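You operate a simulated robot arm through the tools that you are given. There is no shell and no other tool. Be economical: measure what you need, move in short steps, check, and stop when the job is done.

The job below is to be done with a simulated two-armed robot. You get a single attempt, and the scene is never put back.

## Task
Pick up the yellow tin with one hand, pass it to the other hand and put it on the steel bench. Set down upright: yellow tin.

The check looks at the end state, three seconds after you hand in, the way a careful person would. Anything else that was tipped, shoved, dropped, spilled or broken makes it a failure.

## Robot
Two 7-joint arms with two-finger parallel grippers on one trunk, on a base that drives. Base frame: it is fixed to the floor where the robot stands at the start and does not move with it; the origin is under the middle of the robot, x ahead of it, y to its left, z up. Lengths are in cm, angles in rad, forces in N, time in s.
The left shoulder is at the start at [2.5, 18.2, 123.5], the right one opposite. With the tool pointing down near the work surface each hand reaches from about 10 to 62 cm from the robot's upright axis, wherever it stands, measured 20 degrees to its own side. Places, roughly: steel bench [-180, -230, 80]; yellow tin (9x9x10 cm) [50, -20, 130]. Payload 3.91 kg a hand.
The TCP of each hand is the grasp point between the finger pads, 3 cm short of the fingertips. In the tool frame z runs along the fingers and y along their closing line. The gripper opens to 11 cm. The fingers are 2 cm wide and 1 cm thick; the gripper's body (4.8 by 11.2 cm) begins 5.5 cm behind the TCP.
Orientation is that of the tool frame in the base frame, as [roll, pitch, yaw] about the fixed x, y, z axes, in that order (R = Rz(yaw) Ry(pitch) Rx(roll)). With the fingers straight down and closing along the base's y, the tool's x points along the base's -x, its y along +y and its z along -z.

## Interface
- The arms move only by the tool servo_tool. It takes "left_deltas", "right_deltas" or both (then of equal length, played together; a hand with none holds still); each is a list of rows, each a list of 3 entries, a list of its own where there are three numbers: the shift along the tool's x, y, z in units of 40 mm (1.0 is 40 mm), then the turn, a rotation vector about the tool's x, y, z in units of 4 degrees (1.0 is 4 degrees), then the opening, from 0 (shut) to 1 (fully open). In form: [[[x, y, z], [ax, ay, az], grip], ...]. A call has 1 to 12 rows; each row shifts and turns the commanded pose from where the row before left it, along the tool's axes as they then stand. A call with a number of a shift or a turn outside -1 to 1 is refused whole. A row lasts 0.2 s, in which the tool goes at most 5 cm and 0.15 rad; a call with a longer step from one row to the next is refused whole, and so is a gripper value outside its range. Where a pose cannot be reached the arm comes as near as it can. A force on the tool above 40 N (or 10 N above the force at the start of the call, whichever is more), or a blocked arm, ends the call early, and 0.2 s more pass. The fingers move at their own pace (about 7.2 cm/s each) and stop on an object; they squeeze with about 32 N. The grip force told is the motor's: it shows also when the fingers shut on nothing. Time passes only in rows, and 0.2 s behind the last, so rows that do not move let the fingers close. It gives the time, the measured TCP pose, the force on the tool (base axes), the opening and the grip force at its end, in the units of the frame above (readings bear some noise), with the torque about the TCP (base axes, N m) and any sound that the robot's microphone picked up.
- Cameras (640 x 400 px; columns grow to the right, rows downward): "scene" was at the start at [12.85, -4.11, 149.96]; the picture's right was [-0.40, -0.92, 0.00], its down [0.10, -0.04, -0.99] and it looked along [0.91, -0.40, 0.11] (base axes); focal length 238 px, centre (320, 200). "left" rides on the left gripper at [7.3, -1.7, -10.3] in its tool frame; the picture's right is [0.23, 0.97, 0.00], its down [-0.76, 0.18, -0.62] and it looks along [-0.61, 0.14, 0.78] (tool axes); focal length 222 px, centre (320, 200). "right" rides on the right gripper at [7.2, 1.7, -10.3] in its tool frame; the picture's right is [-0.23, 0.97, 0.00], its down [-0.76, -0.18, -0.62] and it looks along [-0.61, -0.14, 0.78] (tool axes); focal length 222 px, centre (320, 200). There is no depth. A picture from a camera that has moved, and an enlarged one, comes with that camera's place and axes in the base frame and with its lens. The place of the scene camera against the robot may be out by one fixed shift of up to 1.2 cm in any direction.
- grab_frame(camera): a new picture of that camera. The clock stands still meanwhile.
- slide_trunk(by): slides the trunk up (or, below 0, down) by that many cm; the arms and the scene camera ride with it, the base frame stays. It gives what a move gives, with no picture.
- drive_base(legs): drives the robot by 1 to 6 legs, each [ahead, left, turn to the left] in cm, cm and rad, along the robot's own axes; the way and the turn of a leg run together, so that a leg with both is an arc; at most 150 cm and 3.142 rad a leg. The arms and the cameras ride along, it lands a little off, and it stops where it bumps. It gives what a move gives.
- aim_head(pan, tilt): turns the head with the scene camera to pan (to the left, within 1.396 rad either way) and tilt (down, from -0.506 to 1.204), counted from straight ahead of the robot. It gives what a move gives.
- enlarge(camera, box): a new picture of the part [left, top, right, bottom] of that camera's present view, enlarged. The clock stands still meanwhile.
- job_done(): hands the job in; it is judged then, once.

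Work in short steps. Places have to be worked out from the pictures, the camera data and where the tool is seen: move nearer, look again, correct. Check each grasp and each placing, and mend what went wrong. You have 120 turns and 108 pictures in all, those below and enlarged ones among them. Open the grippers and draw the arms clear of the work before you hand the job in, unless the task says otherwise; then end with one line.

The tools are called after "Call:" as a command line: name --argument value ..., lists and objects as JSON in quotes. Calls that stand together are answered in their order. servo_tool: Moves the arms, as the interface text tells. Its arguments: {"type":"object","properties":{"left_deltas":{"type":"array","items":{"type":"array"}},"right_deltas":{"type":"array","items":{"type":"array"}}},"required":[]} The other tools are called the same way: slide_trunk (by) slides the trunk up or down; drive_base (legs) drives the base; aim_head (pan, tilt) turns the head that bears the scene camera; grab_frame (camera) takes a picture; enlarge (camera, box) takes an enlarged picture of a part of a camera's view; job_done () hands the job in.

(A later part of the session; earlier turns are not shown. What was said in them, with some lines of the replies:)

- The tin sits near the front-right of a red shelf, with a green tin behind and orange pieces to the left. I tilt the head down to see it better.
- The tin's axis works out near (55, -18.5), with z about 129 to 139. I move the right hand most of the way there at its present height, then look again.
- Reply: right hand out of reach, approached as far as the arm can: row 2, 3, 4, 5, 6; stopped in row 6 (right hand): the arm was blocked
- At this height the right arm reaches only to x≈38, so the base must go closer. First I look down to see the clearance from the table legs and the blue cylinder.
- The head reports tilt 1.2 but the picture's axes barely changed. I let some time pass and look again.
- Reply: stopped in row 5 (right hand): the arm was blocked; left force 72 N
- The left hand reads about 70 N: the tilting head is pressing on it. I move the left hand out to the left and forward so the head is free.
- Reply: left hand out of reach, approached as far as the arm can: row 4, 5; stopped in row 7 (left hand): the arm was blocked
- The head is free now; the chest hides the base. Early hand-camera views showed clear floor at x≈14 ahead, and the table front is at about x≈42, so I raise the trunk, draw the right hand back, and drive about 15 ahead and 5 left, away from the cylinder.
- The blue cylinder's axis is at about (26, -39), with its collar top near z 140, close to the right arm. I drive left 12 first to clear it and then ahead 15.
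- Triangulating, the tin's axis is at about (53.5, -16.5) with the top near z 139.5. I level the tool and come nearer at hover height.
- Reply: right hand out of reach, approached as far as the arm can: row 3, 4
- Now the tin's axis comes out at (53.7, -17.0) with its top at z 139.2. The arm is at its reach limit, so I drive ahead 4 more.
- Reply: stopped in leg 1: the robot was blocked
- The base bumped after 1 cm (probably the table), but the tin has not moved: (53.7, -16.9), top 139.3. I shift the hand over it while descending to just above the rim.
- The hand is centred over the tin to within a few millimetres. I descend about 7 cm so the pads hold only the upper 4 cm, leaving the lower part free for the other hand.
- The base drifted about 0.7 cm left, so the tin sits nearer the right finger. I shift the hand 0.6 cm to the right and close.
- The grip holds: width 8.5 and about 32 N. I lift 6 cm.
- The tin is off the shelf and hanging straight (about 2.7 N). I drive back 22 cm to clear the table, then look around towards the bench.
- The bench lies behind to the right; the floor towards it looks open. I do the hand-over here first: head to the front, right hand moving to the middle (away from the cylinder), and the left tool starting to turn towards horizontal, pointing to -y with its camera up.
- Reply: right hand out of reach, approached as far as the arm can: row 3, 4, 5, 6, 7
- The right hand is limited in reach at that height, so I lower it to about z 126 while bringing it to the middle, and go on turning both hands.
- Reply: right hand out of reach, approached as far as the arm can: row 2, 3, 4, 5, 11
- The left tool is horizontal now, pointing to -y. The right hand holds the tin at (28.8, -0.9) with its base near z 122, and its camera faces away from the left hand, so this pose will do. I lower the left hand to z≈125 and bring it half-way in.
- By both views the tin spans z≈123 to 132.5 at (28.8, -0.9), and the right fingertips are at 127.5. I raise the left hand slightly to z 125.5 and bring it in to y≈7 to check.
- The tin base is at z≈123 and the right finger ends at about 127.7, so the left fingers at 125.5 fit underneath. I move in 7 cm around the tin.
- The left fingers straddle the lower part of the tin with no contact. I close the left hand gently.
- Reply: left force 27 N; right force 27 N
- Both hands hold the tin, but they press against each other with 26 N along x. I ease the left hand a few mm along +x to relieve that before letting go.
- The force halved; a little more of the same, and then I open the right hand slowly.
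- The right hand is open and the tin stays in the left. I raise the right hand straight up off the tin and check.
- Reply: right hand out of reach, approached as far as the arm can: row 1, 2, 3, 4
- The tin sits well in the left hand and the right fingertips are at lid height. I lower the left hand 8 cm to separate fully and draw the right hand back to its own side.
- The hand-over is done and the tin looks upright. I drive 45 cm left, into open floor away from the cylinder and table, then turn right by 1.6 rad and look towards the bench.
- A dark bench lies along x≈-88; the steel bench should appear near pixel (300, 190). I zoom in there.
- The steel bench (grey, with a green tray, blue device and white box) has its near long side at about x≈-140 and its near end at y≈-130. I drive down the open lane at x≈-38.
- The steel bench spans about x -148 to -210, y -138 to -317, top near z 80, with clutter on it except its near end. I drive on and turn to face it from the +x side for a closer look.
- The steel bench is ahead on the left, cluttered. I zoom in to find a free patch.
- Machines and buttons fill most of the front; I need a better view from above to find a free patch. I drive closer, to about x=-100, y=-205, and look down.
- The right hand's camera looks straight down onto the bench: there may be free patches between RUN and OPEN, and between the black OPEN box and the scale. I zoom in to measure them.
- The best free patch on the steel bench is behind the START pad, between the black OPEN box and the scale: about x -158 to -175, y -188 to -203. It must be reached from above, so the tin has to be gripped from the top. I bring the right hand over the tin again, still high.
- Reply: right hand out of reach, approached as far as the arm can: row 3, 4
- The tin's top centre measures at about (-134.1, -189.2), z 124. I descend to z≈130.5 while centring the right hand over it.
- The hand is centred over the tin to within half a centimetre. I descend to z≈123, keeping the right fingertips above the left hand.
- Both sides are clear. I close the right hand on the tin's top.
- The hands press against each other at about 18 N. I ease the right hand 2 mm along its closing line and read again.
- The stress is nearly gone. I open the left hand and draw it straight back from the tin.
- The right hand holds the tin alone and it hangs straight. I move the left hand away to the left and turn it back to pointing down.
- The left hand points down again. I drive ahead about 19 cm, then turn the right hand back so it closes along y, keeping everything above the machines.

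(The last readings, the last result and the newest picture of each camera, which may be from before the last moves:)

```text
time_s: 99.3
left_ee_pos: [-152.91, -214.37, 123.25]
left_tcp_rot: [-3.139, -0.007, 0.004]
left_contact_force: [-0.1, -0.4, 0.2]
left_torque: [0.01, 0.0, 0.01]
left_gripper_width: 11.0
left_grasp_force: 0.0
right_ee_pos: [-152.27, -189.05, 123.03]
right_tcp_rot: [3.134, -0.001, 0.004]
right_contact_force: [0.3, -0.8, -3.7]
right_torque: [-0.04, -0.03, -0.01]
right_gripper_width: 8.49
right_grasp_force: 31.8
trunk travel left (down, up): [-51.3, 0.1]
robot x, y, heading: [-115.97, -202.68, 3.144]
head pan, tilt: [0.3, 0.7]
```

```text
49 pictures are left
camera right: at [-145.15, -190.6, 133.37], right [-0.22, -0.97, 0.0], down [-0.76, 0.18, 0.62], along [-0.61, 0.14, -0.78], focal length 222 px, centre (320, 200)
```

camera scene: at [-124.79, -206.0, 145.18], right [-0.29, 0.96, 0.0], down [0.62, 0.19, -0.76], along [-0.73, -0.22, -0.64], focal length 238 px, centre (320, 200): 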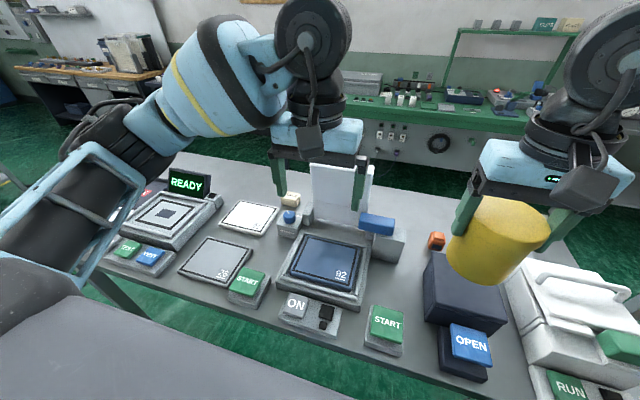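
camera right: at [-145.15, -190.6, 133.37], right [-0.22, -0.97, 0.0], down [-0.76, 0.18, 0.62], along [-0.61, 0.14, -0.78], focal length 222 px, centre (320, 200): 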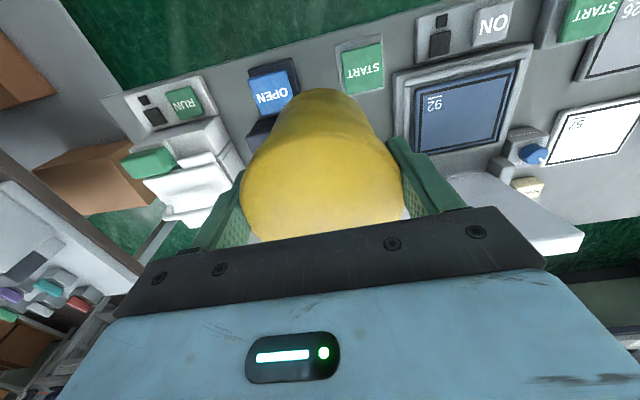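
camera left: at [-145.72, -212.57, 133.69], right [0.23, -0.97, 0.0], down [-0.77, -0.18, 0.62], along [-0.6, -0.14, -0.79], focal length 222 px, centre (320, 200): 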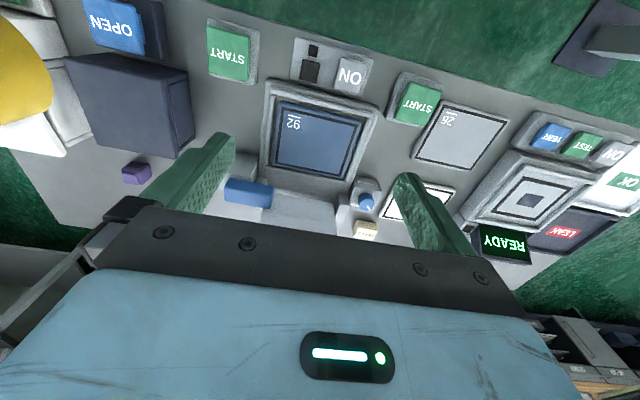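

The free patch measures x -159 to -175, y -187 to -204, with the bench top at z≈80. I move the tin over its centre (-167, -195.7), lowering to about z 110, while the left hand steps aside.

Call:
servo_tool --right_deltas '[[[0, 0, 0.3], [0, 0, 0], 0.4], [[-0.4, 0.2, 0.6], [0, 0, 0], 0.4], [[-0.6, 0.3, 0.6], [0, 0, 0], 0.4], [[-0.6, 0.3, 0.6], [0, 0, 0], 0.4], [[-0.7, 0.3, 0.6], [0, 0, 0], 0.4], [[-0.7, 0.3, 0.4], [0, 0, 0], 0.4], [[-0.68, 0.26, 0.1], [0, 0, 0], 0.4], [[0, 0, 0], [0, 0, 0], 0.4]]' --left_deltas '[[[0, 0.7, 0], [0, 0, 0], 1], [[0, 0.7, 0], [0, 0, 0], 1], [[0, 0.7, 0], [0, 0, 0], 1], [[0, 0, 0], [0, 0, 0], 1], [[0, 0, 0], [0, 0, 0], 1], [[0, 0, 0], [0, 0, 0], 1], [[0, 0, 0], [0, 0, 0], 1], [[0, 0, 0], [0, 0, 0], 1]]'

Call:
grab_frame --camera "scene"

Call:
grab_frame --camera "left"

Call:
grab_frame --camera "right"

```text
time_s: 101.1
left_ee_pos: [-153.04, -222.64, 123.33]
left_tcp_rot: [-3.139, -0.01, 0.004]
left_contact_force: [0.1, 0.1, -0.6]
left_torque: [0.0, 0.01, 0.03]
left_gripper_width: 11.0
left_grasp_force: 0.1
right_ee_pos: [-161.7, -187.5, 111.87]
right_tcp_rot: [3.136, -0.001, 0.005]
right_contact_force: [-0.2, 0.3, -3.2]
right_torque: [-0.01, -0.02, 0.0]
right_gripper_width: 8.47
right_grasp_force: 32.1
right hand out of reach, approached as far as the arm can: row 3, 4, 5, 6, 7
trunk travel left (down, up): [-51.3, 0.1]
robot x, y, heading: [-115.64, -202.6, 3.138]
head pan, tilt: [0.3, 0.7]
```

```text
48 pictures are left
camera scene: at [-124.78, -206.03, 145.18], right [-0.29, 0.96, 0.0], down [0.62, 0.19, -0.76], along [-0.73, -0.22, -0.64], focal length 238 px, centre (320, 200)
```

scene: 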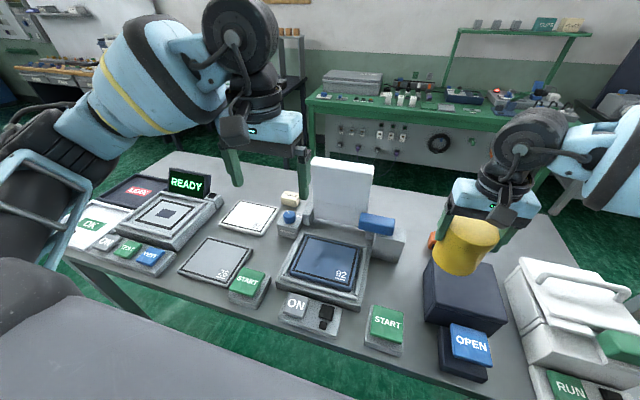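

```text
47 pictures are left
camera left: at [-145.96, -221.02, 133.64], right [0.23, -0.97, 0.0], down [-0.77, -0.18, 0.62], along [-0.6, -0.14, -0.79], focal length 222 px, centre (320, 200)
```

left: 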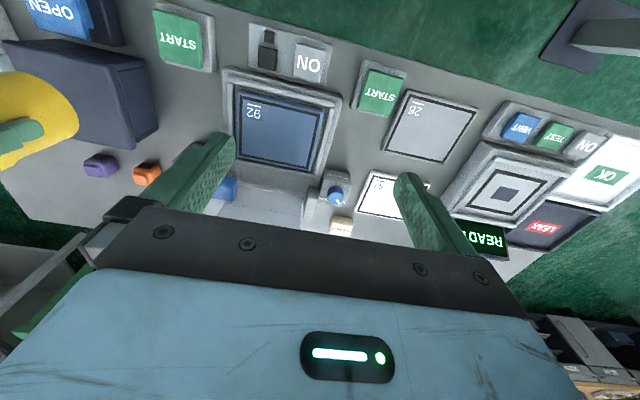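

```text
46 pictures are left
camera right: at [-154.54, -188.97, 122.22], right [-0.22, -0.98, 0.01], down [-0.76, 0.18, 0.62], along [-0.61, 0.13, -0.78], focal length 222 px, centre (320, 200)
```

right: 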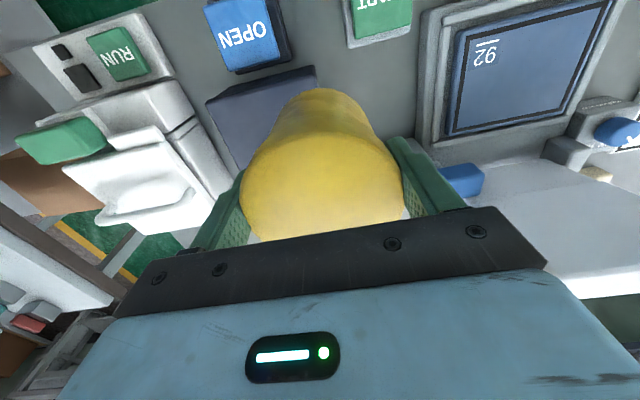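

The right arm can't reach inward here; it works best about 20° to its own side. I shift the base 11 cm left so the patch lies there, with the tin still well above the machines.

Call:
drive_base --legs '[[0, 10, 0]]'

Call:
grab_frame --camera "scene"

```text
time_s: 102.7
left_ee_pos: [-153.06, -232.45, 123.2]
left_tcp_rot: [-3.138, -0.01, 0.004]
left_contact_force: [-0.3, 0.7, -0.7]
left_torque: [-0.01, -0.01, -0.02]
left_gripper_width: 10.99
left_grasp_force: 0.0
right_ee_pos: [-161.72, -197.26, 111.92]
right_tcp_rot: [3.135, 0.001, 0.006]
right_contact_force: [0.0, -0.4, -3.4]
right_torque: [-0.02, -0.05, 0.01]
right_gripper_width: 8.47
right_grasp_force: 32.5
trunk travel left (down, up): [-51.3, 0.1]
robot x, y, heading: [-115.69, -212.81, 3.141]
head pan, tilt: [0.3, 0.7]
```

```text
45 pictures are left
camera scene: at [-124.82, -215.87, 145.18], right [-0.29, 0.96, 0.0], down [0.62, 0.19, -0.76], along [-0.73, -0.22, -0.64], focal length 238 px, centre (320, 200)
```

scene: 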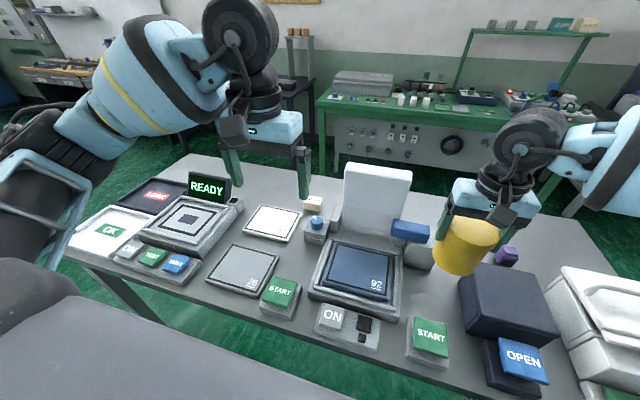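

Now the tin is nearly over the patch. I move it another 5 cm out and down to about z 105.

Call:
servo_tool --right_deltas '[[[-0.3, -0.1, 0.4], [0, 0, 0], 0.4], [[-0.4, -0.1, 0.5], [0, 0, 0], 0.4], [[-0.4, -0.1, 0.5], [0, 0, 0], 0.4], [[-0.25, -0.1, 0.3], [0, 0, 0], 0.4], [[0, 0, 0], [0, 0, 0], 0.4]]'

```text
time_s: 103.9
left_ee_pos: [-152.97, -232.52, 123.21]
left_tcp_rot: [-3.137, -0.009, 0.003]
left_contact_force: [0.1, -0.5, -0.8]
left_torque: [0.0, -0.01, -0.01]
left_gripper_width: 10.98
left_grasp_force: 0.1
right_ee_pos: [-165.08, -193.31, 105.91]
right_tcp_rot: [3.131, 0.004, 0.007]
right_contact_force: [-0.5, -0.6, -3.6]
right_torque: [0.02, -0.04, -0.01]
right_gripper_width: 8.48
right_grasp_force: 32.0
right hand out of reach, approached as far as the arm can: row 1, 2, 3, 4
trunk travel left (down, up): [-51.3, 0.1]
robot x, y, heading: [-116.18, -213.12, 3.141]
head pan, tilt: [0.3, 0.7]
```

The arm is at its reach edge at (-165.1, -193.3). I nudge the base 1.8 cm ahead and 2.5 cm left, and lower the trunk 8 cm.

Call:
drive_base --legs '[[1.6, 2.5, 0]]'

Call:
slide_trunk --by -8

Call:
grab_frame --camera "scene"

Call:
grab_frame --camera "right"

Call:
grab_frame --camera "left"

```text
time_s: 104.8
left_ee_pos: [-154.55, -234.96, 123.24]
left_tcp_rot: [-3.139, -0.007, 0.002]
left_contact_force: [-0.4, -0.3, 0.7]
left_torque: [-0.02, -0.01, 0.0]
left_gripper_width: 11.0
left_grasp_force: 0.1
right_ee_pos: [-166.74, -195.83, 105.84]
right_tcp_rot: [3.132, 0.003, 0.005]
right_contact_force: [-0.1, 0.3, -3.0]
right_torque: [-0.01, -0.02, -0.01]
right_gripper_width: 8.48
right_grasp_force: 32.1
trunk travel left (down, up): [-51.3, 0.1]
robot x, y, heading: [-117.66, -215.39, 3.14]
head pan, tilt: [0.3, 0.7]
```

```text
time_s: 106.0
left_ee_pos: [-154.6, -235.08, 115.31]
left_tcp_rot: [-3.139, -0.006, 0.003]
left_contact_force: [0.4, -0.4, 0.4]
left_torque: [0.02, -0.01, -0.02]
left_gripper_width: 11.03
left_grasp_force: 0.1
right_ee_pos: [-166.64, -196.04, 97.92]
right_tcp_rot: [3.133, 0.004, 0.005]
right_contact_force: [0.6, -0.1, -2.9]
right_torque: [0.0, 0.0, -0.02]
right_gripper_width: 8.47
right_grasp_force: 32.1
trunk travel left (down, up): [-43.3, 8.1]
robot x, y, heading: [-117.62, -215.45, 3.144]
head pan, tilt: [0.3, 0.7]
```

```text
44 pictures are left
camera scene: at [-134.95, -218.37, 135.88], right [-0.29, 0.96, 0.0], down [0.62, 0.19, -0.76], along [-0.73, -0.22, -0.64], focal length 238 px, centre (320, 200)
```

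scene: 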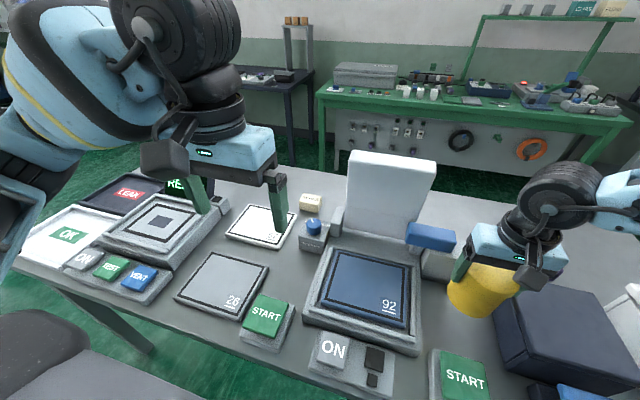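

```text
43 pictures are left
camera right: at [-159.46, -197.35, 108.3], right [-0.22, -0.98, 0.01], down [-0.76, 0.18, 0.62], along [-0.61, 0.13, -0.78], focal length 222 px, centre (320, 200)
```

right: 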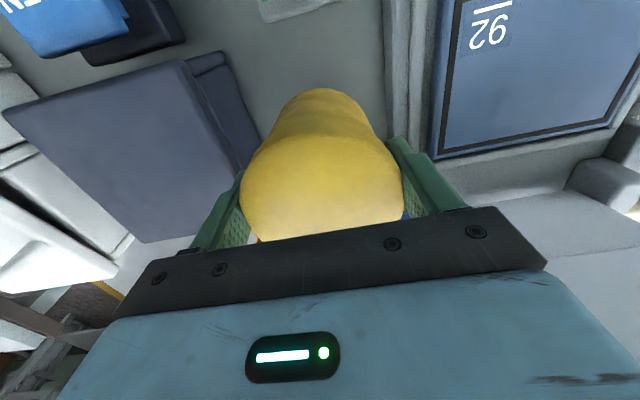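

```text
42 pictures are left
camera left: at [-147.47, -233.37, 125.68], right [0.23, -0.97, 0.0], down [-0.77, -0.18, 0.62], along [-0.6, -0.14, -0.79], focal length 222 px, centre (320, 200)
```

left: 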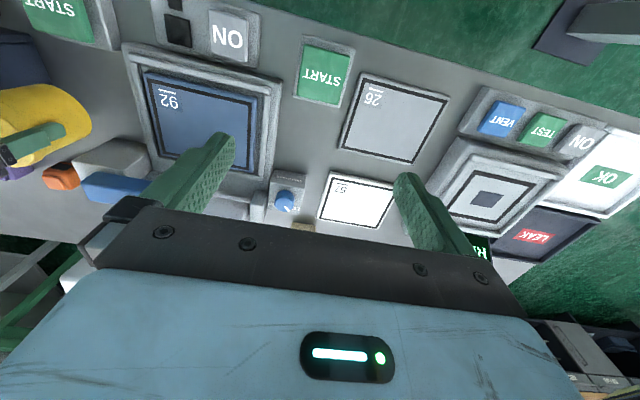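

All margins around the patch look good (3 to 4 cm). The tin base is at about z 89.8, so I lower 8 cm and check.

Call:
servo_tool --right_deltas '[[[0, -0.05, 0.4], [0, 0, 0], 0.4], [[0, 0, 0.5], [0, 0, 0], 0.4], [[0, 0, 0.5], [0, 0, 0], 0.4], [[0, 0, 0.4], [0, 0, 0], 0.4], [[0, 0, 0.2], [0, 0, 0], 0.4], [[0, 0, 0], [0, 0, 0], 0.4]]'

Call:
grab_frame --camera "right"

Call:
grab_frame --camera "scene"

```text
time_s: 107.3
left_ee_pos: [-154.59, -235.12, 115.15]
left_tcp_rot: [-3.137, -0.008, 0.002]
left_contact_force: [0.5, 0.3, 0.6]
left_torque: [-0.01, 0.01, 0.0]
left_gripper_width: 10.98
left_grasp_force: 0.1
right_ee_pos: [-166.79, -195.63, 89.65]
right_tcp_rot: [3.132, 0.003, 0.003]
right_contact_force: [-0.6, -0.7, -3.1]
right_torque: [0.03, 0.0, -0.02]
right_gripper_width: 8.47
right_grasp_force: 32.2
trunk travel left (down, up): [-43.3, 8.1]
robot x, y, heading: [-117.36, -215.46, 3.141]
head pan, tilt: [0.3, 0.7]
```

```text
41 pictures are left
camera right: at [-159.55, -197.11, 100.13], right [-0.22, -0.97, 0.01], down [-0.76, 0.18, 0.62], along [-0.61, 0.13, -0.78], focal length 222 px, centre (320, 200)
```

right: 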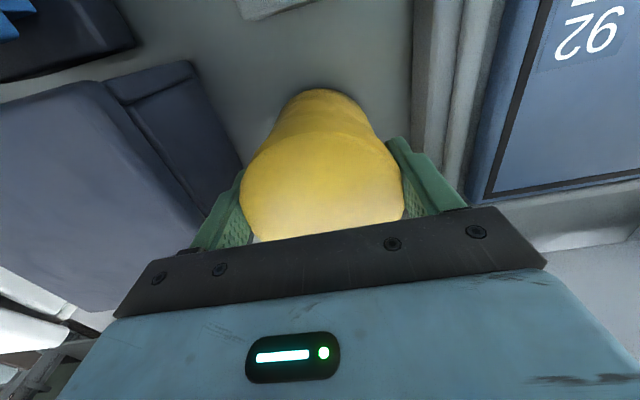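

```text
40 pictures are left
camera scene: at [-134.97, -218.36, 135.87], right [-0.29, 0.96, 0.0], down [0.62, 0.19, -0.76], along [-0.73, -0.22, -0.64], focal length 238 px, centre (320, 200)
```

scene: 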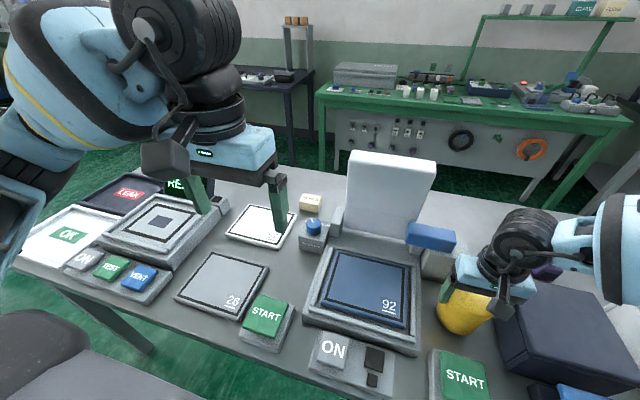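

About 1.4 cm should remain. I lower slowly in 2 mm steps and watch the force.

Call:
servo_tool --right_deltas '[[[0, 0, 0.06], [0, 0, 0], 0.4], [[0, 0, 0.06], [0, 0, 0], 0.4], [[0, 0, 0.06], [0, 0, 0], 0.4], [[0, 0, 0.06], [0, 0, 0], 0.4], [[0, 0, 0], [0, 0, 0], 0.4]]'

```text
time_s: 108.5
left_ee_pos: [-154.76, -235.09, 115.24]
left_tcp_rot: [-3.138, -0.007, 0.003]
left_contact_force: [1.2, -0.3, 0.1]
left_torque: [0.01, 0.04, -0.03]
left_gripper_width: 11.02
left_grasp_force: 0.1
right_ee_pos: [-166.74, -195.72, 88.91]
right_tcp_rot: [3.132, 0.001, 0.004]
right_contact_force: [0.4, 0.3, -3.9]
right_torque: [0.01, -0.03, 0.02]
right_gripper_width: 8.44
right_grasp_force: 32.0
trunk travel left (down, up): [-43.3, 8.1]
robot x, y, heading: [-117.49, -215.2, 3.141]
head pan, tilt: [0.3, 0.7]
```

No contact yet. I go on down in small steps.

Call:
servo_tool --right_deltas '[[[0, 0, 0.06], [0, 0, 0], 0.4], [[0, 0, 0.06], [0, 0, 0], 0.4], [[0, 0, 0.04], [0, 0, 0], 0.4], [[0, 0, 0], [0, 0, 0], 0.4]]'

```text
time_s: 109.5
left_ee_pos: [-154.41, -235.03, 115.26]
left_tcp_rot: [-3.14, -0.007, 0.002]
left_contact_force: [-0.2, 0.2, 0.2]
left_torque: [-0.01, 0.02, 0.0]
left_gripper_width: 10.96
left_grasp_force: 0.1
right_ee_pos: [-166.85, -195.79, 88.51]
right_tcp_rot: [3.133, 0.01, 0.005]
right_contact_force: [-0.3, 3.1, 24.3]
right_torque: [0.9, 0.17, -0.32]
right_gripper_width: 8.46
right_grasp_force: 32.5
trunk travel left (down, up): [-43.3, 8.1]
robot x, y, heading: [-117.13, -215.32, 3.137]
head pan, tilt: [0.3, 0.7]
```

Contact: 24 N upward at z 88.5, as expected. I ease up 1.5 mm and open the right hand slowly.

Call:
servo_tool --right_deltas '[[[0, 0, -0.04], [0, 0, 0], 0.4], [[0, 0, 0], [0, 0, 0], 0.76], [[0, 0, 0], [0, 0, 0], 0.8], [[0, 0, 0], [0, 0, 0], 0.85], [[0, 0, 0], [0, 0, 0], 0.9], [[0, 0, 0], [0, 0, 0], 1], [[0, 0, 0], [0, 0, 0], 1]]'

Call:
grab_frame --camera "right"

```text
time_s: 111.2
left_ee_pos: [-154.66, -235.05, 115.22]
left_tcp_rot: [-3.139, -0.009, 0.002]
left_contact_force: [0.5, 0.0, 0.0]
left_torque: [-0.04, 0.01, 0.0]
left_gripper_width: 11.01
left_grasp_force: 0.1
right_ee_pos: [-166.78, -195.64, 88.45]
right_tcp_rot: [3.132, 0.002, 0.006]
right_contact_force: [0.3, 0.8, 0.3]
right_torque: [-0.04, -0.01, -0.03]
right_gripper_width: 11.01
right_grasp_force: 0.0
trunk travel left (down, up): [-43.3, 8.1]
robot x, y, heading: [-117.63, -215.32, 3.138]
head pan, tilt: [0.3, 0.7]
```

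```text
39 pictures are left
camera right: at [-159.53, -197.18, 98.83], right [-0.22, -0.98, 0.01], down [-0.76, 0.18, 0.62], along [-0.61, 0.13, -0.78], focal length 222 px, centre (320, 200)
```

right: 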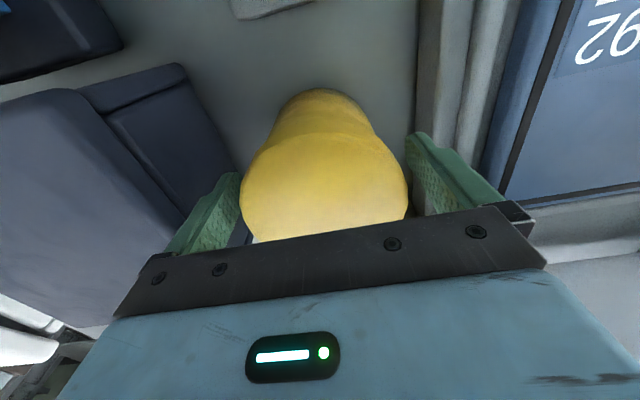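

The tin stands free between the open fingers. I raise the trunk 8 cm to lift the hand straight off, then draw it back a little and look.

Call:
slide_trunk --by 8

Call:
servo_tool --right_deltas '[[[0, 0, -0.4], [0, 0, 0], 1], [[0, 0, -0.5], [0, 0, 0], 1], [[0, 0, -0.5], [0, 0, 0], 1], [[0.5, 0, -0.5], [0, 0, 0], 1], [[0.7, 0, -0.4], [0, 0, 0], 1], [[0.7, 0, 0], [0, 0, 0], 1], [[0, 0, 0], [0, 0, 0], 1]]'

Call:
grab_frame --camera "right"

Call:
grab_frame --camera "scene"

```text
time_s: 112.3
left_ee_pos: [-154.79, -235.1, 123.12]
left_tcp_rot: [-3.138, -0.013, 0.003]
left_contact_force: [0.1, -0.5, -0.9]
left_torque: [0.0, -0.03, -0.02]
left_gripper_width: 11.01
left_grasp_force: 0.1
right_ee_pos: [-167.68, -195.64, 103.03]
right_tcp_rot: [3.135, 0.14, 0.006]
right_contact_force: [-1.2, -0.9, -0.2]
right_torque: [-0.01, -0.02, 0.02]
right_gripper_width: 11.01
right_grasp_force: 0.0
trunk travel left (down, up): [-51.3, 0.1]
robot x, y, heading: [-117.48, -215.29, 3.141]
head pan, tilt: [0.3, 0.7]
```

```text
time_s: 113.9
left_ee_pos: [-154.71, -235.13, 123.15]
left_tcp_rot: [-3.137, -0.011, 0.001]
left_contact_force: [0.5, 1.5, -0.6]
left_torque: [0.04, -0.02, 0.02]
left_gripper_width: 11.01
left_grasp_force: 0.1
right_ee_pos: [-158.65, -195.48, 111.29]
right_tcp_rot: [3.135, 0.144, 0.006]
right_contact_force: [0.6, -0.4, -0.4]
right_torque: [0.01, -0.02, -0.04]
right_gripper_width: 11.02
right_grasp_force: 0.1
trunk travel left (down, up): [-51.3, 0.1]
robot x, y, heading: [-117.61, -215.1, 3.138]
head pan, tilt: [0.3, 0.7]
```

```text
38 pictures are left
camera right: at [-150.08, -196.94, 120.46], right [-0.22, -0.97, 0.04], down [-0.67, 0.18, 0.72], along [-0.71, 0.13, -0.69], focal length 222 px, centre (320, 200)
```

right: 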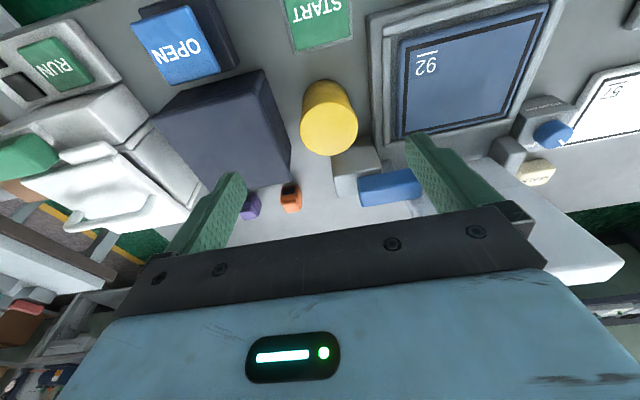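

```text
37 pictures are left
camera scene: at [-126.4, -218.38, 145.17], right [-0.29, 0.96, 0.0], down [0.62, 0.19, -0.76], along [-0.73, -0.22, -0.64], focal length 238 px, centre (320, 200)
```

scene: 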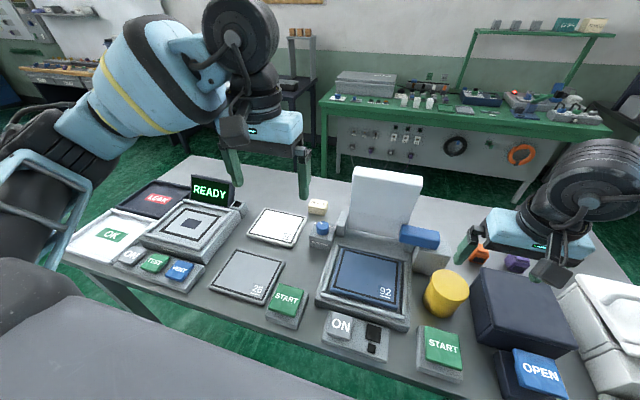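

The tin stands upright on the steel bench, clear of its neighbours. Because the task wants the other hand to set it down, I'll have the left hand lift it and put it back; I draw the right hand back and shift the base 37 cm to the right.

Call:
servo_tool --right_deltas '[[[0.4, 0, -0.4], [0, 1, 0], 1], [[0.6, 0, -0.4], [0, 1, 0], 1], [[0.7, 0, -0.3], [0, 0, 0], 1], [[0.7, 0, 0], [0, 0, 0], 1], [[0, 0, 0], [0, 0, 0], 1]]'

Call:
drive_base --legs '[[0, -37, 0]]'

Call:
grab_frame --camera "left"

Call:
grab_frame --camera "scene"

```text
time_s: 115.1
left_ee_pos: [-154.65, -234.99, 123.15]
left_tcp_rot: [-3.138, -0.009, 0.002]
left_contact_force: [-0.2, -0.1, 0.4]
left_torque: [0.01, -0.03, -0.02]
left_gripper_width: 10.99
left_grasp_force: 0.1
right_ee_pos: [-148.71, -195.41, 115.05]
right_tcp_rot: [3.135, 0.004, 0.008]
right_contact_force: [-0.1, -1.0, 0.1]
right_torque: [-0.01, 0.0, 0.01]
right_gripper_width: 10.99
right_grasp_force: 0.0
trunk travel left (down, up): [-51.3, 0.1]
robot x, y, heading: [-117.18, -215.7, 3.143]
head pan, tilt: [0.3, 0.7]
```

```text
time_s: 118.9
left_ee_pos: [-154.59, -198.26, 123.27]
left_tcp_rot: [-3.138, -0.009, 0.004]
left_contact_force: [-0.1, 0.8, 0.3]
left_torque: [-0.03, -0.01, -0.02]
left_gripper_width: 10.99
left_grasp_force: 0.0
right_ee_pos: [-148.57, -158.78, 115.17]
right_tcp_rot: [3.135, 0.004, 0.01]
right_contact_force: [0.8, 0.1, -0.2]
right_torque: [0.0, 0.01, 0.02]
right_gripper_width: 10.98
right_grasp_force: 0.1
trunk travel left (down, up): [-51.3, 0.1]
robot x, y, heading: [-116.96, -178.73, 3.145]
head pan, tilt: [0.3, 0.7]
```

```text
36 pictures are left
camera left: at [-147.43, -196.63, 133.64], right [0.23, -0.97, 0.0], down [-0.77, -0.18, 0.62], along [-0.6, -0.14, -0.79], focal length 222 px, centre (320, 200)
```

left: 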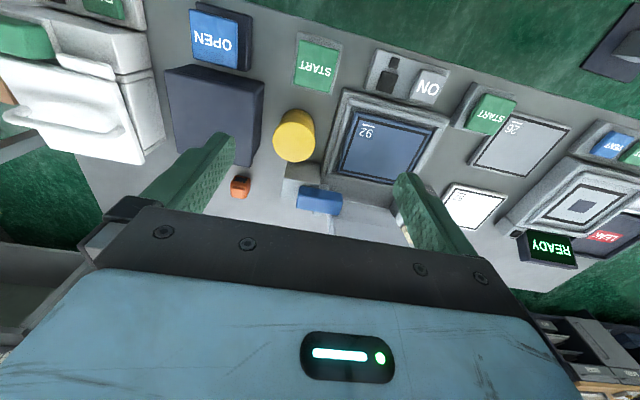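

```text
35 pictures are left
camera scene: at [-126.29, -181.63, 145.18], right [-0.29, 0.96, 0.0], down [0.62, 0.19, -0.76], along [-0.73, -0.23, -0.64], focal length 238 px, centre (320, 200)
```

scene: 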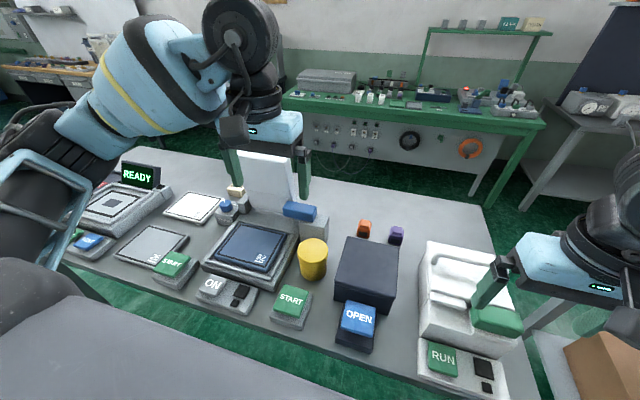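

The left hand is well placed; the tin's top centre measures (-166.6, -195.6). I move the left hand out above it, down to about z 106.

Call:
servo_tool --left_deltas '[[[-0.2, -0.1, 0.5], [0, 0, 0], 1], [[-0.4, -0.1, 0.6], [0, 0, 0], 1], [[-0.5, -0.1, 0.6], [0, 0, 0], 1], [[-0.5, -0.1, 0.6], [0, 0, 0], 1], [[-0.5, -0.1, 0.6], [0, 0, 0], 1], [[-0.5, -0.1, 0.6], [0, 0, 0], 1], [[-0.43, -0.05, 0.6], [0, 0, 0], 1], [[0, 0, 0], [0, 0, 0], 1]]'

Call:
grab_frame --camera "left"

```text
time_s: 120.7
left_ee_pos: [-166.48, -195.77, 106.69]
left_tcp_rot: [-3.139, -0.006, 0.003]
left_contact_force: [0.6, 0.0, -0.1]
left_torque: [0.0, -0.02, 0.0]
left_gripper_width: 11.02
left_grasp_force: 0.0
right_ee_pos: [-148.52, -158.71, 115.23]
right_tcp_rot: [3.134, 0.005, 0.008]
right_contact_force: [0.9, 0.0, -0.2]
right_torque: [-0.02, 0.01, -0.01]
right_gripper_width: 10.98
right_grasp_force: 0.0
trunk travel left (down, up): [-51.3, 0.1]
robot x, y, heading: [-117.55, -178.2, 3.141]
head pan, tilt: [0.3, 0.7]
```

```text
34 pictures are left
camera left: at [-159.37, -194.15, 117.16], right [0.23, -0.97, 0.0], down [-0.77, -0.18, 0.62], along [-0.6, -0.14, -0.79], focal length 222 px, centre (320, 200)
```

left: 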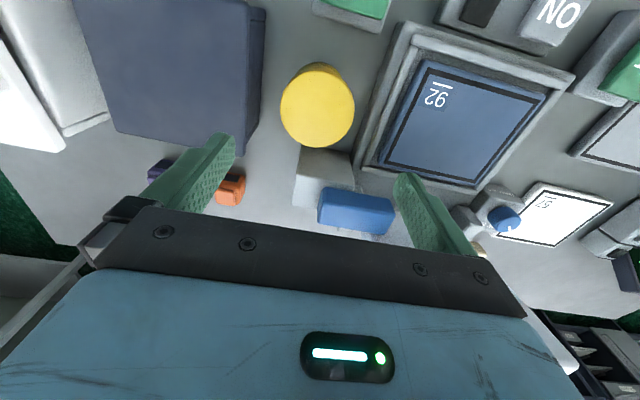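

The left hand is centred on the tin to within 2 mm. I descend to about z 96.

Call:
servo_tool --left_deltas '[[[0, -0.05, 0.5], [0, 0, 0], 1], [[0, 0, 0.6], [0, 0, 0], 1], [[0, 0, 0.6], [0, 0, 0], 1], [[0, 0, 0.6], [0, 0, 0], 1], [[0, 0, 0.3], [0, 0, 0], 1], [[0, 0, 0], [0, 0, 0], 1]]'

Call:
grab_frame --camera "left"

```text
time_s: 122.1
left_ee_pos: [-166.47, -195.56, 96.25]
left_tcp_rot: [-3.138, -0.008, 0.003]
left_contact_force: [-0.7, 0.5, -0.4]
left_torque: [0.02, 0.0, 0.0]
left_gripper_width: 10.99
left_grasp_force: 0.0
right_ee_pos: [-148.57, -158.72, 115.13]
right_tcp_rot: [3.133, 0.005, 0.008]
right_contact_force: [0.1, 0.0, -0.2]
right_torque: [0.0, -0.01, -0.05]
right_gripper_width: 10.97
right_grasp_force: 0.1
trunk travel left (down, up): [-51.3, 0.1]
robot x, y, heading: [-117.32, -178.53, 3.14]
head pan, tilt: [0.3, 0.7]
```

```text
33 pictures are left
camera left: at [-159.35, -193.77, 106.68], right [0.23, -0.97, 0.0], down [-0.77, -0.18, 0.62], along [-0.6, -0.14, -0.79], focal length 222 px, centre (320, 200)
```

left: 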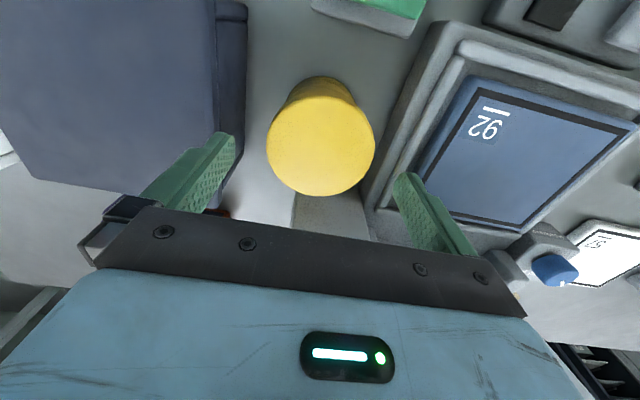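

Still centred. I descend the last 7.7 cm with the fingers open and check before closing.

Call:
servo_tool --left_deltas '[[[0, 0, 0.5], [0, 0, 0], 1], [[0, 0, 0.5], [0, 0, 0], 1], [[0, 0, 0.5], [0, 0, 0], 1], [[0, 0, 0.42], [0, 0, 0], 1], [[0, 0, 0], [0, 0, 0], 1]]'

Call:
grab_frame --camera "left"

```text
time_s: 123.3
left_ee_pos: [-166.34, -195.35, 88.7]
left_tcp_rot: [-3.138, -0.007, 0.003]
left_contact_force: [-0.1, 0.2, 0.1]
left_torque: [-0.01, -0.01, -0.03]
left_gripper_width: 11.0
left_grasp_force: 0.1
right_ee_pos: [-148.5, -158.87, 115.05]
right_tcp_rot: [3.134, 0.003, 0.007]
right_contact_force: [-0.2, 0.3, -0.5]
right_torque: [-0.02, 0.02, 0.0]
right_gripper_width: 11.0
right_grasp_force: 0.0
trunk travel left (down, up): [-51.3, 0.1]
robot x, y, heading: [-117.7, -178.52, 3.144]
head pan, tilt: [0.3, 0.7]
```

```text
32 pictures are left
camera left: at [-159.28, -193.67, 99.11], right [0.23, -0.97, 0.0], down [-0.77, -0.18, 0.62], along [-0.6, -0.14, -0.79], focal length 222 px, centre (320, 200)
```

left: 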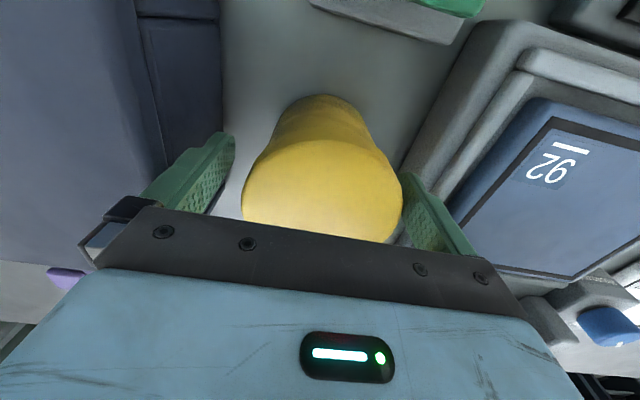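

The tin is slightly nearer the finger on the -y side; I shift 3 mm that way and close.

Call:
servo_tool --left_deltas '[[[0, 0.07, 0], [0, 0, 0], 1], [[0, 0, 0], [0, 0, 0], 0.9], [[0, 0, 0], [0, 0, 0], 0.8], [[0, 0, 0], [0, 0, 0], 0.7], [[0, 0, 0], [0, 0, 0], 0.6], [[0, 0, 0], [0, 0, 0], 0.5], [[0, 0, 0], [0, 0, 0], 0.4]]'

```text
time_s: 124.9
left_ee_pos: [-166.34, -195.68, 88.67]
left_tcp_rot: [-3.14, -0.007, 0.003]
left_contact_force: [-0.6, -0.1, -0.1]
left_torque: [-0.12, -0.02, -0.01]
left_gripper_width: 8.42
left_grasp_force: 32.2
right_ee_pos: [-148.57, -158.75, 115.1]
right_tcp_rot: [3.136, 0.003, 0.009]
right_contact_force: [0.2, -0.3, -0.8]
right_torque: [-0.01, 0.0, -0.03]
right_gripper_width: 11.0
right_grasp_force: 0.0
trunk travel left (down, up): [-51.3, 0.1]
robot x, y, heading: [-117.39, -178.1, 3.14]
head pan, tilt: [0.3, 0.7]
```

The left grip holds (8.4 wide, 32 N). I lift the tin 3 cm.

Call:
servo_tool --left_deltas '[[[0, 0, -0.25], [0, 0, 0], 0.4], [[0, 0, -0.25], [0, 0, 0], 0.4], [[0, 0, -0.25], [0, 0, 0], 0.4], [[0, 0, 0], [0, 0, 0], 0.4]]'

Call:
grab_frame --camera "left"

```text
time_s: 125.9
left_ee_pos: [-166.34, -195.66, 91.65]
left_tcp_rot: [-3.138, -0.008, 0.003]
left_contact_force: [0.6, 0.6, -3.0]
left_torque: [0.01, -0.06, 0.02]
left_gripper_width: 8.45
left_grasp_force: 32.4
right_ee_pos: [-148.65, -158.69, 115.12]
right_tcp_rot: [3.135, 0.003, 0.01]
right_contact_force: [-0.1, 0.2, 0.0]
right_torque: [0.04, 0.02, -0.04]
right_gripper_width: 11.01
right_grasp_force: 0.1
trunk travel left (down, up): [-51.3, 0.1]
robot x, y, heading: [-117.41, -178.4, 3.142]
head pan, tilt: [0.3, 0.7]
```

```text
31 pictures are left
camera left: at [-159.31, -193.89, 102.05], right [0.23, -0.97, 0.0], down [-0.77, -0.18, 0.62], along [-0.6, -0.14, -0.79], focal length 222 px, centre (320, 200)
```

left: 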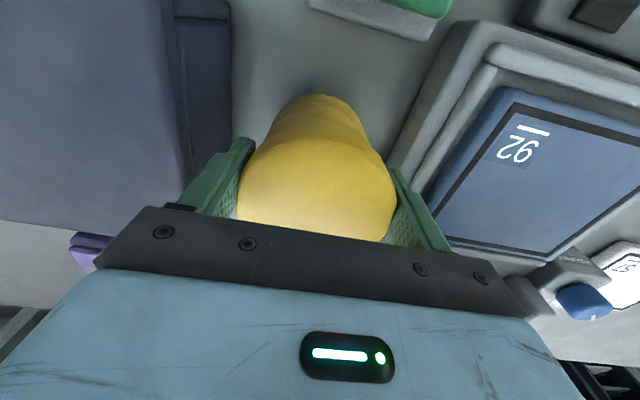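

The left hand carries the tin (3 N). I lower it again in the same free spot, slowly at the end.

Call:
servo_tool --left_deltas '[[[0, 0, 0.25], [0, 0, 0], 0.4], [[0, 0, 0.25], [0, 0, 0], 0.4], [[0, 0, 0.14], [0, 0, 0], 0.4], [[0, 0, 0.05], [0, 0, 0], 0.4], [[0, 0, 0.05], [0, 0, 0], 0.4], [[0, 0, 0.03], [0, 0, 0], 0.4], [[0, 0, 0], [0, 0, 0], 0.4]]'

```text
time_s: 127.5
left_ee_pos: [-166.31, -195.72, 88.67]
left_tcp_rot: [-3.139, -0.007, 0.003]
left_contact_force: [2.1, 0.5, 2.4]
left_torque: [-0.23, -0.15, 0.07]
left_gripper_width: 8.43
left_grasp_force: 31.8
right_ee_pos: [-148.63, -158.75, 115.12]
right_tcp_rot: [3.136, 0.006, 0.009]
right_contact_force: [0.5, -0.6, -0.7]
right_torque: [0.06, -0.02, 0.03]
right_gripper_width: 11.0
right_grasp_force: 0.0
trunk travel left (down, up): [-51.3, 0.1]
robot x, y, heading: [-117.61, -178.68, 3.145]
head pan, tilt: [0.3, 0.7]
```

The tin rests on the bench again (+2.4 N at the same height as before). I open the left hand slowly and rise straight up.

Call:
servo_tool --left_deltas '[[[0, 0, 0], [0, 0, 0], 0.76], [[0, 0, 0], [0, 0, 0], 0.8], [[0, 0, 0], [0, 0, 0], 0.85], [[0, 0, 0], [0, 0, 0], 0.92], [[0, 0, 0], [0, 0, 0], 1], [[0, 0, 0], [0, 0, 0], 1]]'

Call:
servo_tool --left_deltas '[[[0, 0, -0.3], [0, 0, 0], 1], [[0, 0, -0.5], [0, 0, 0], 1], [[0, 0, -0.5], [0, 0, 0], 1], [[0, 0, -0.5], [0, 0, 0], 1], [[0, 0, -0.5], [0, 0, 0], 1], [[0.3, 0, -0.5], [0, 0, 0], 1], [[0.6, 0, -0.5], [0, 0, 0], 1], [[0.8, 0, -0.5], [0, 0, 0], 1], [[0.8, 0, -0.3], [0, 0, 0], 1], [[0, 0, 0], [0, 0, 0], 1]]'

Call:
grab_frame --camera "scene"

Call:
grab_frame --camera "left"

```text
time_s: 128.9
left_ee_pos: [-166.32, -195.68, 88.69]
left_tcp_rot: [-3.14, -0.009, 0.003]
left_contact_force: [0.3, 0.4, 0.0]
left_torque: [-0.06, 0.0, 0.02]
left_gripper_width: 11.01
left_grasp_force: 0.0
right_ee_pos: [-148.5, -158.61, 115.14]
right_tcp_rot: [3.134, 0.004, 0.009]
right_contact_force: [-0.1, 0.1, -0.4]
right_torque: [0.01, -0.02, 0.0]
right_gripper_width: 11.01
right_grasp_force: 0.1
trunk travel left (down, up): [-51.3, 0.1]
robot x, y, heading: [-117.14, -178.39, 3.14]
head pan, tilt: [0.3, 0.7]
```

```text
time_s: 131.1
left_ee_pos: [-156.36, -195.76, 105.04]
left_tcp_rot: [-3.139, -0.008, 0.004]
left_contact_force: [-0.1, 0.7, 0.1]
left_torque: [0.02, 0.0, 0.01]
left_gripper_width: 11.0
left_grasp_force: 0.0
right_ee_pos: [-148.6, -158.65, 115.14]
right_tcp_rot: [3.135, 0.005, 0.01]
right_contact_force: [-1.2, 0.0, 0.5]
right_torque: [0.01, -0.04, -0.03]
right_gripper_width: 11.01
right_grasp_force: 0.1
trunk travel left (down, up): [-51.3, 0.1]
robot x, y, heading: [-117.29, -178.36, 3.139]
head pan, tilt: [0.3, 0.7]
```

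```text
30 pictures are left
camera scene: at [-126.34, -181.6, 145.17], right [-0.29, 0.96, 0.0], down [0.62, 0.19, -0.76], along [-0.73, -0.23, -0.64], focal length 238 px, centre (320, 200)
```

scene: 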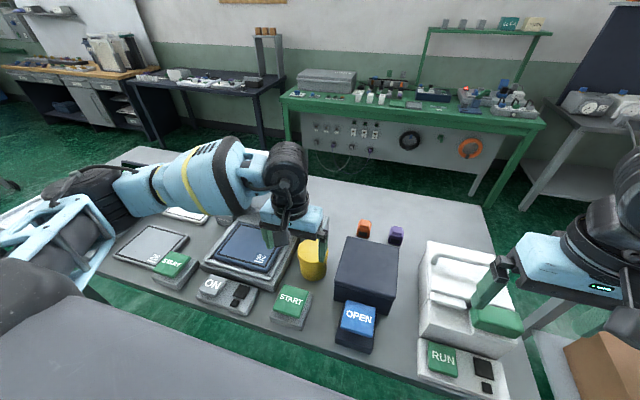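

```text
29 pictures are left
camera left: at [-149.31, -194.06, 115.43], right [0.23, -0.97, 0.0], down [-0.77, -0.18, 0.62], along [-0.6, -0.14, -0.79], focal length 222 px, centre (320, 200)
```

left: 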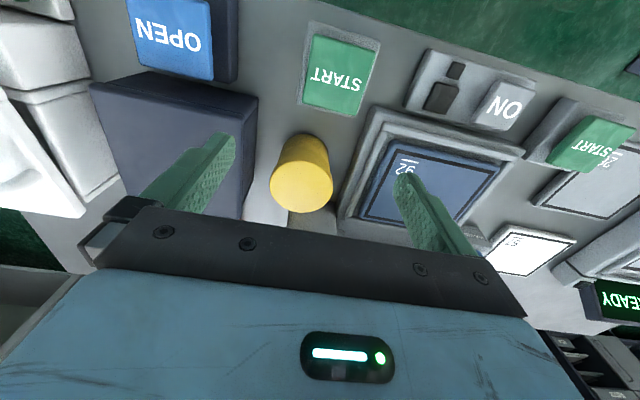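

The tin stands upright and free. I raise the left hand clear and drive back 40 cm over the floor I came across.

Call:
servo_tool --left_deltas '[[[0.3, 0, -0.6], [0, 0, 0], 1], [[0.4, 0, -0.6], [0, 0, 0], 1], [[0.4, 0, -0.6], [0, 0, 0], 1], [[0.4, 0, -0.6], [0, 0, 0], 1], [[0, 0, 0], [0, 0, 0], 1]]'

Call:
drive_base --legs '[[-40, 0, 0]]'

Call:
grab_frame --camera "scene"

```text
time_s: 132.3
left_ee_pos: [-150.6, -195.78, 114.56]
left_tcp_rot: [-3.138, -0.007, 0.004]
left_contact_force: [0.4, -0.1, -0.1]
left_torque: [-0.04, 0.03, -0.01]
left_gripper_width: 11.0
left_grasp_force: 0.0
right_ee_pos: [-148.59, -158.76, 115.03]
right_tcp_rot: [3.133, 0.005, 0.009]
right_contact_force: [0.2, -0.1, 0.4]
right_torque: [0.02, -0.04, 0.01]
right_gripper_width: 10.99
right_grasp_force: 0.1
trunk travel left (down, up): [-51.3, 0.1]
robot x, y, heading: [-117.46, -178.44, 3.136]
head pan, tilt: [0.3, 0.7]
```

```text
time_s: 134.8
left_ee_pos: [-110.62, -195.88, 114.76]
left_tcp_rot: [-3.138, -0.009, 0.016]
left_contact_force: [-0.1, -0.2, -0.3]
left_torque: [0.02, 0.05, -0.01]
left_gripper_width: 11.01
left_grasp_force: 0.0
right_ee_pos: [-108.9, -158.91, 115.04]
right_tcp_rot: [3.135, 0.003, 0.018]
right_contact_force: [-1.1, 0.1, 1.0]
right_torque: [0.0, 0.01, 0.01]
right_gripper_width: 10.99
right_grasp_force: 0.0
trunk travel left (down, up): [-51.3, 0.1]
robot x, y, heading: [-77.62, -178.55, -3.135]
head pan, tilt: [0.3, 0.7]
```

```text
28 pictures are left
camera scene: at [-86.38, -181.53, 145.17], right [-0.31, 0.95, 0.0], down [0.61, 0.2, -0.76], along [-0.73, -0.23, -0.64], focal length 238 px, centre (320, 200)
```

scene: 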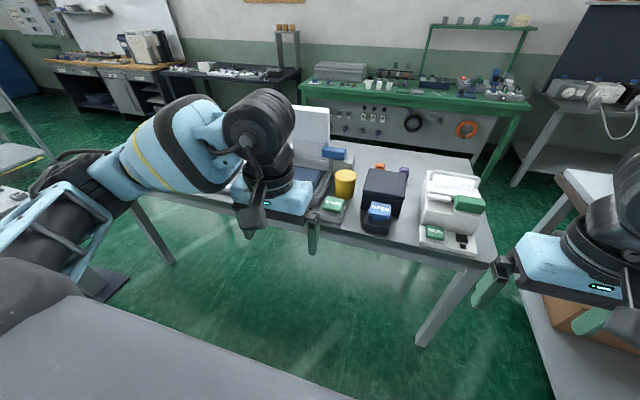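

The tin stands upright on the steel bench, nothing around it has moved, and both grippers are open and clear. I hand the job in.

Call:
job_done

```text
The job is handed in.
```

The yellow tin is standing upright on the steel bench: the right hand picked it up and passed it to the left, then took it back once to re-grip it from above, and the left hand did the final set-down.
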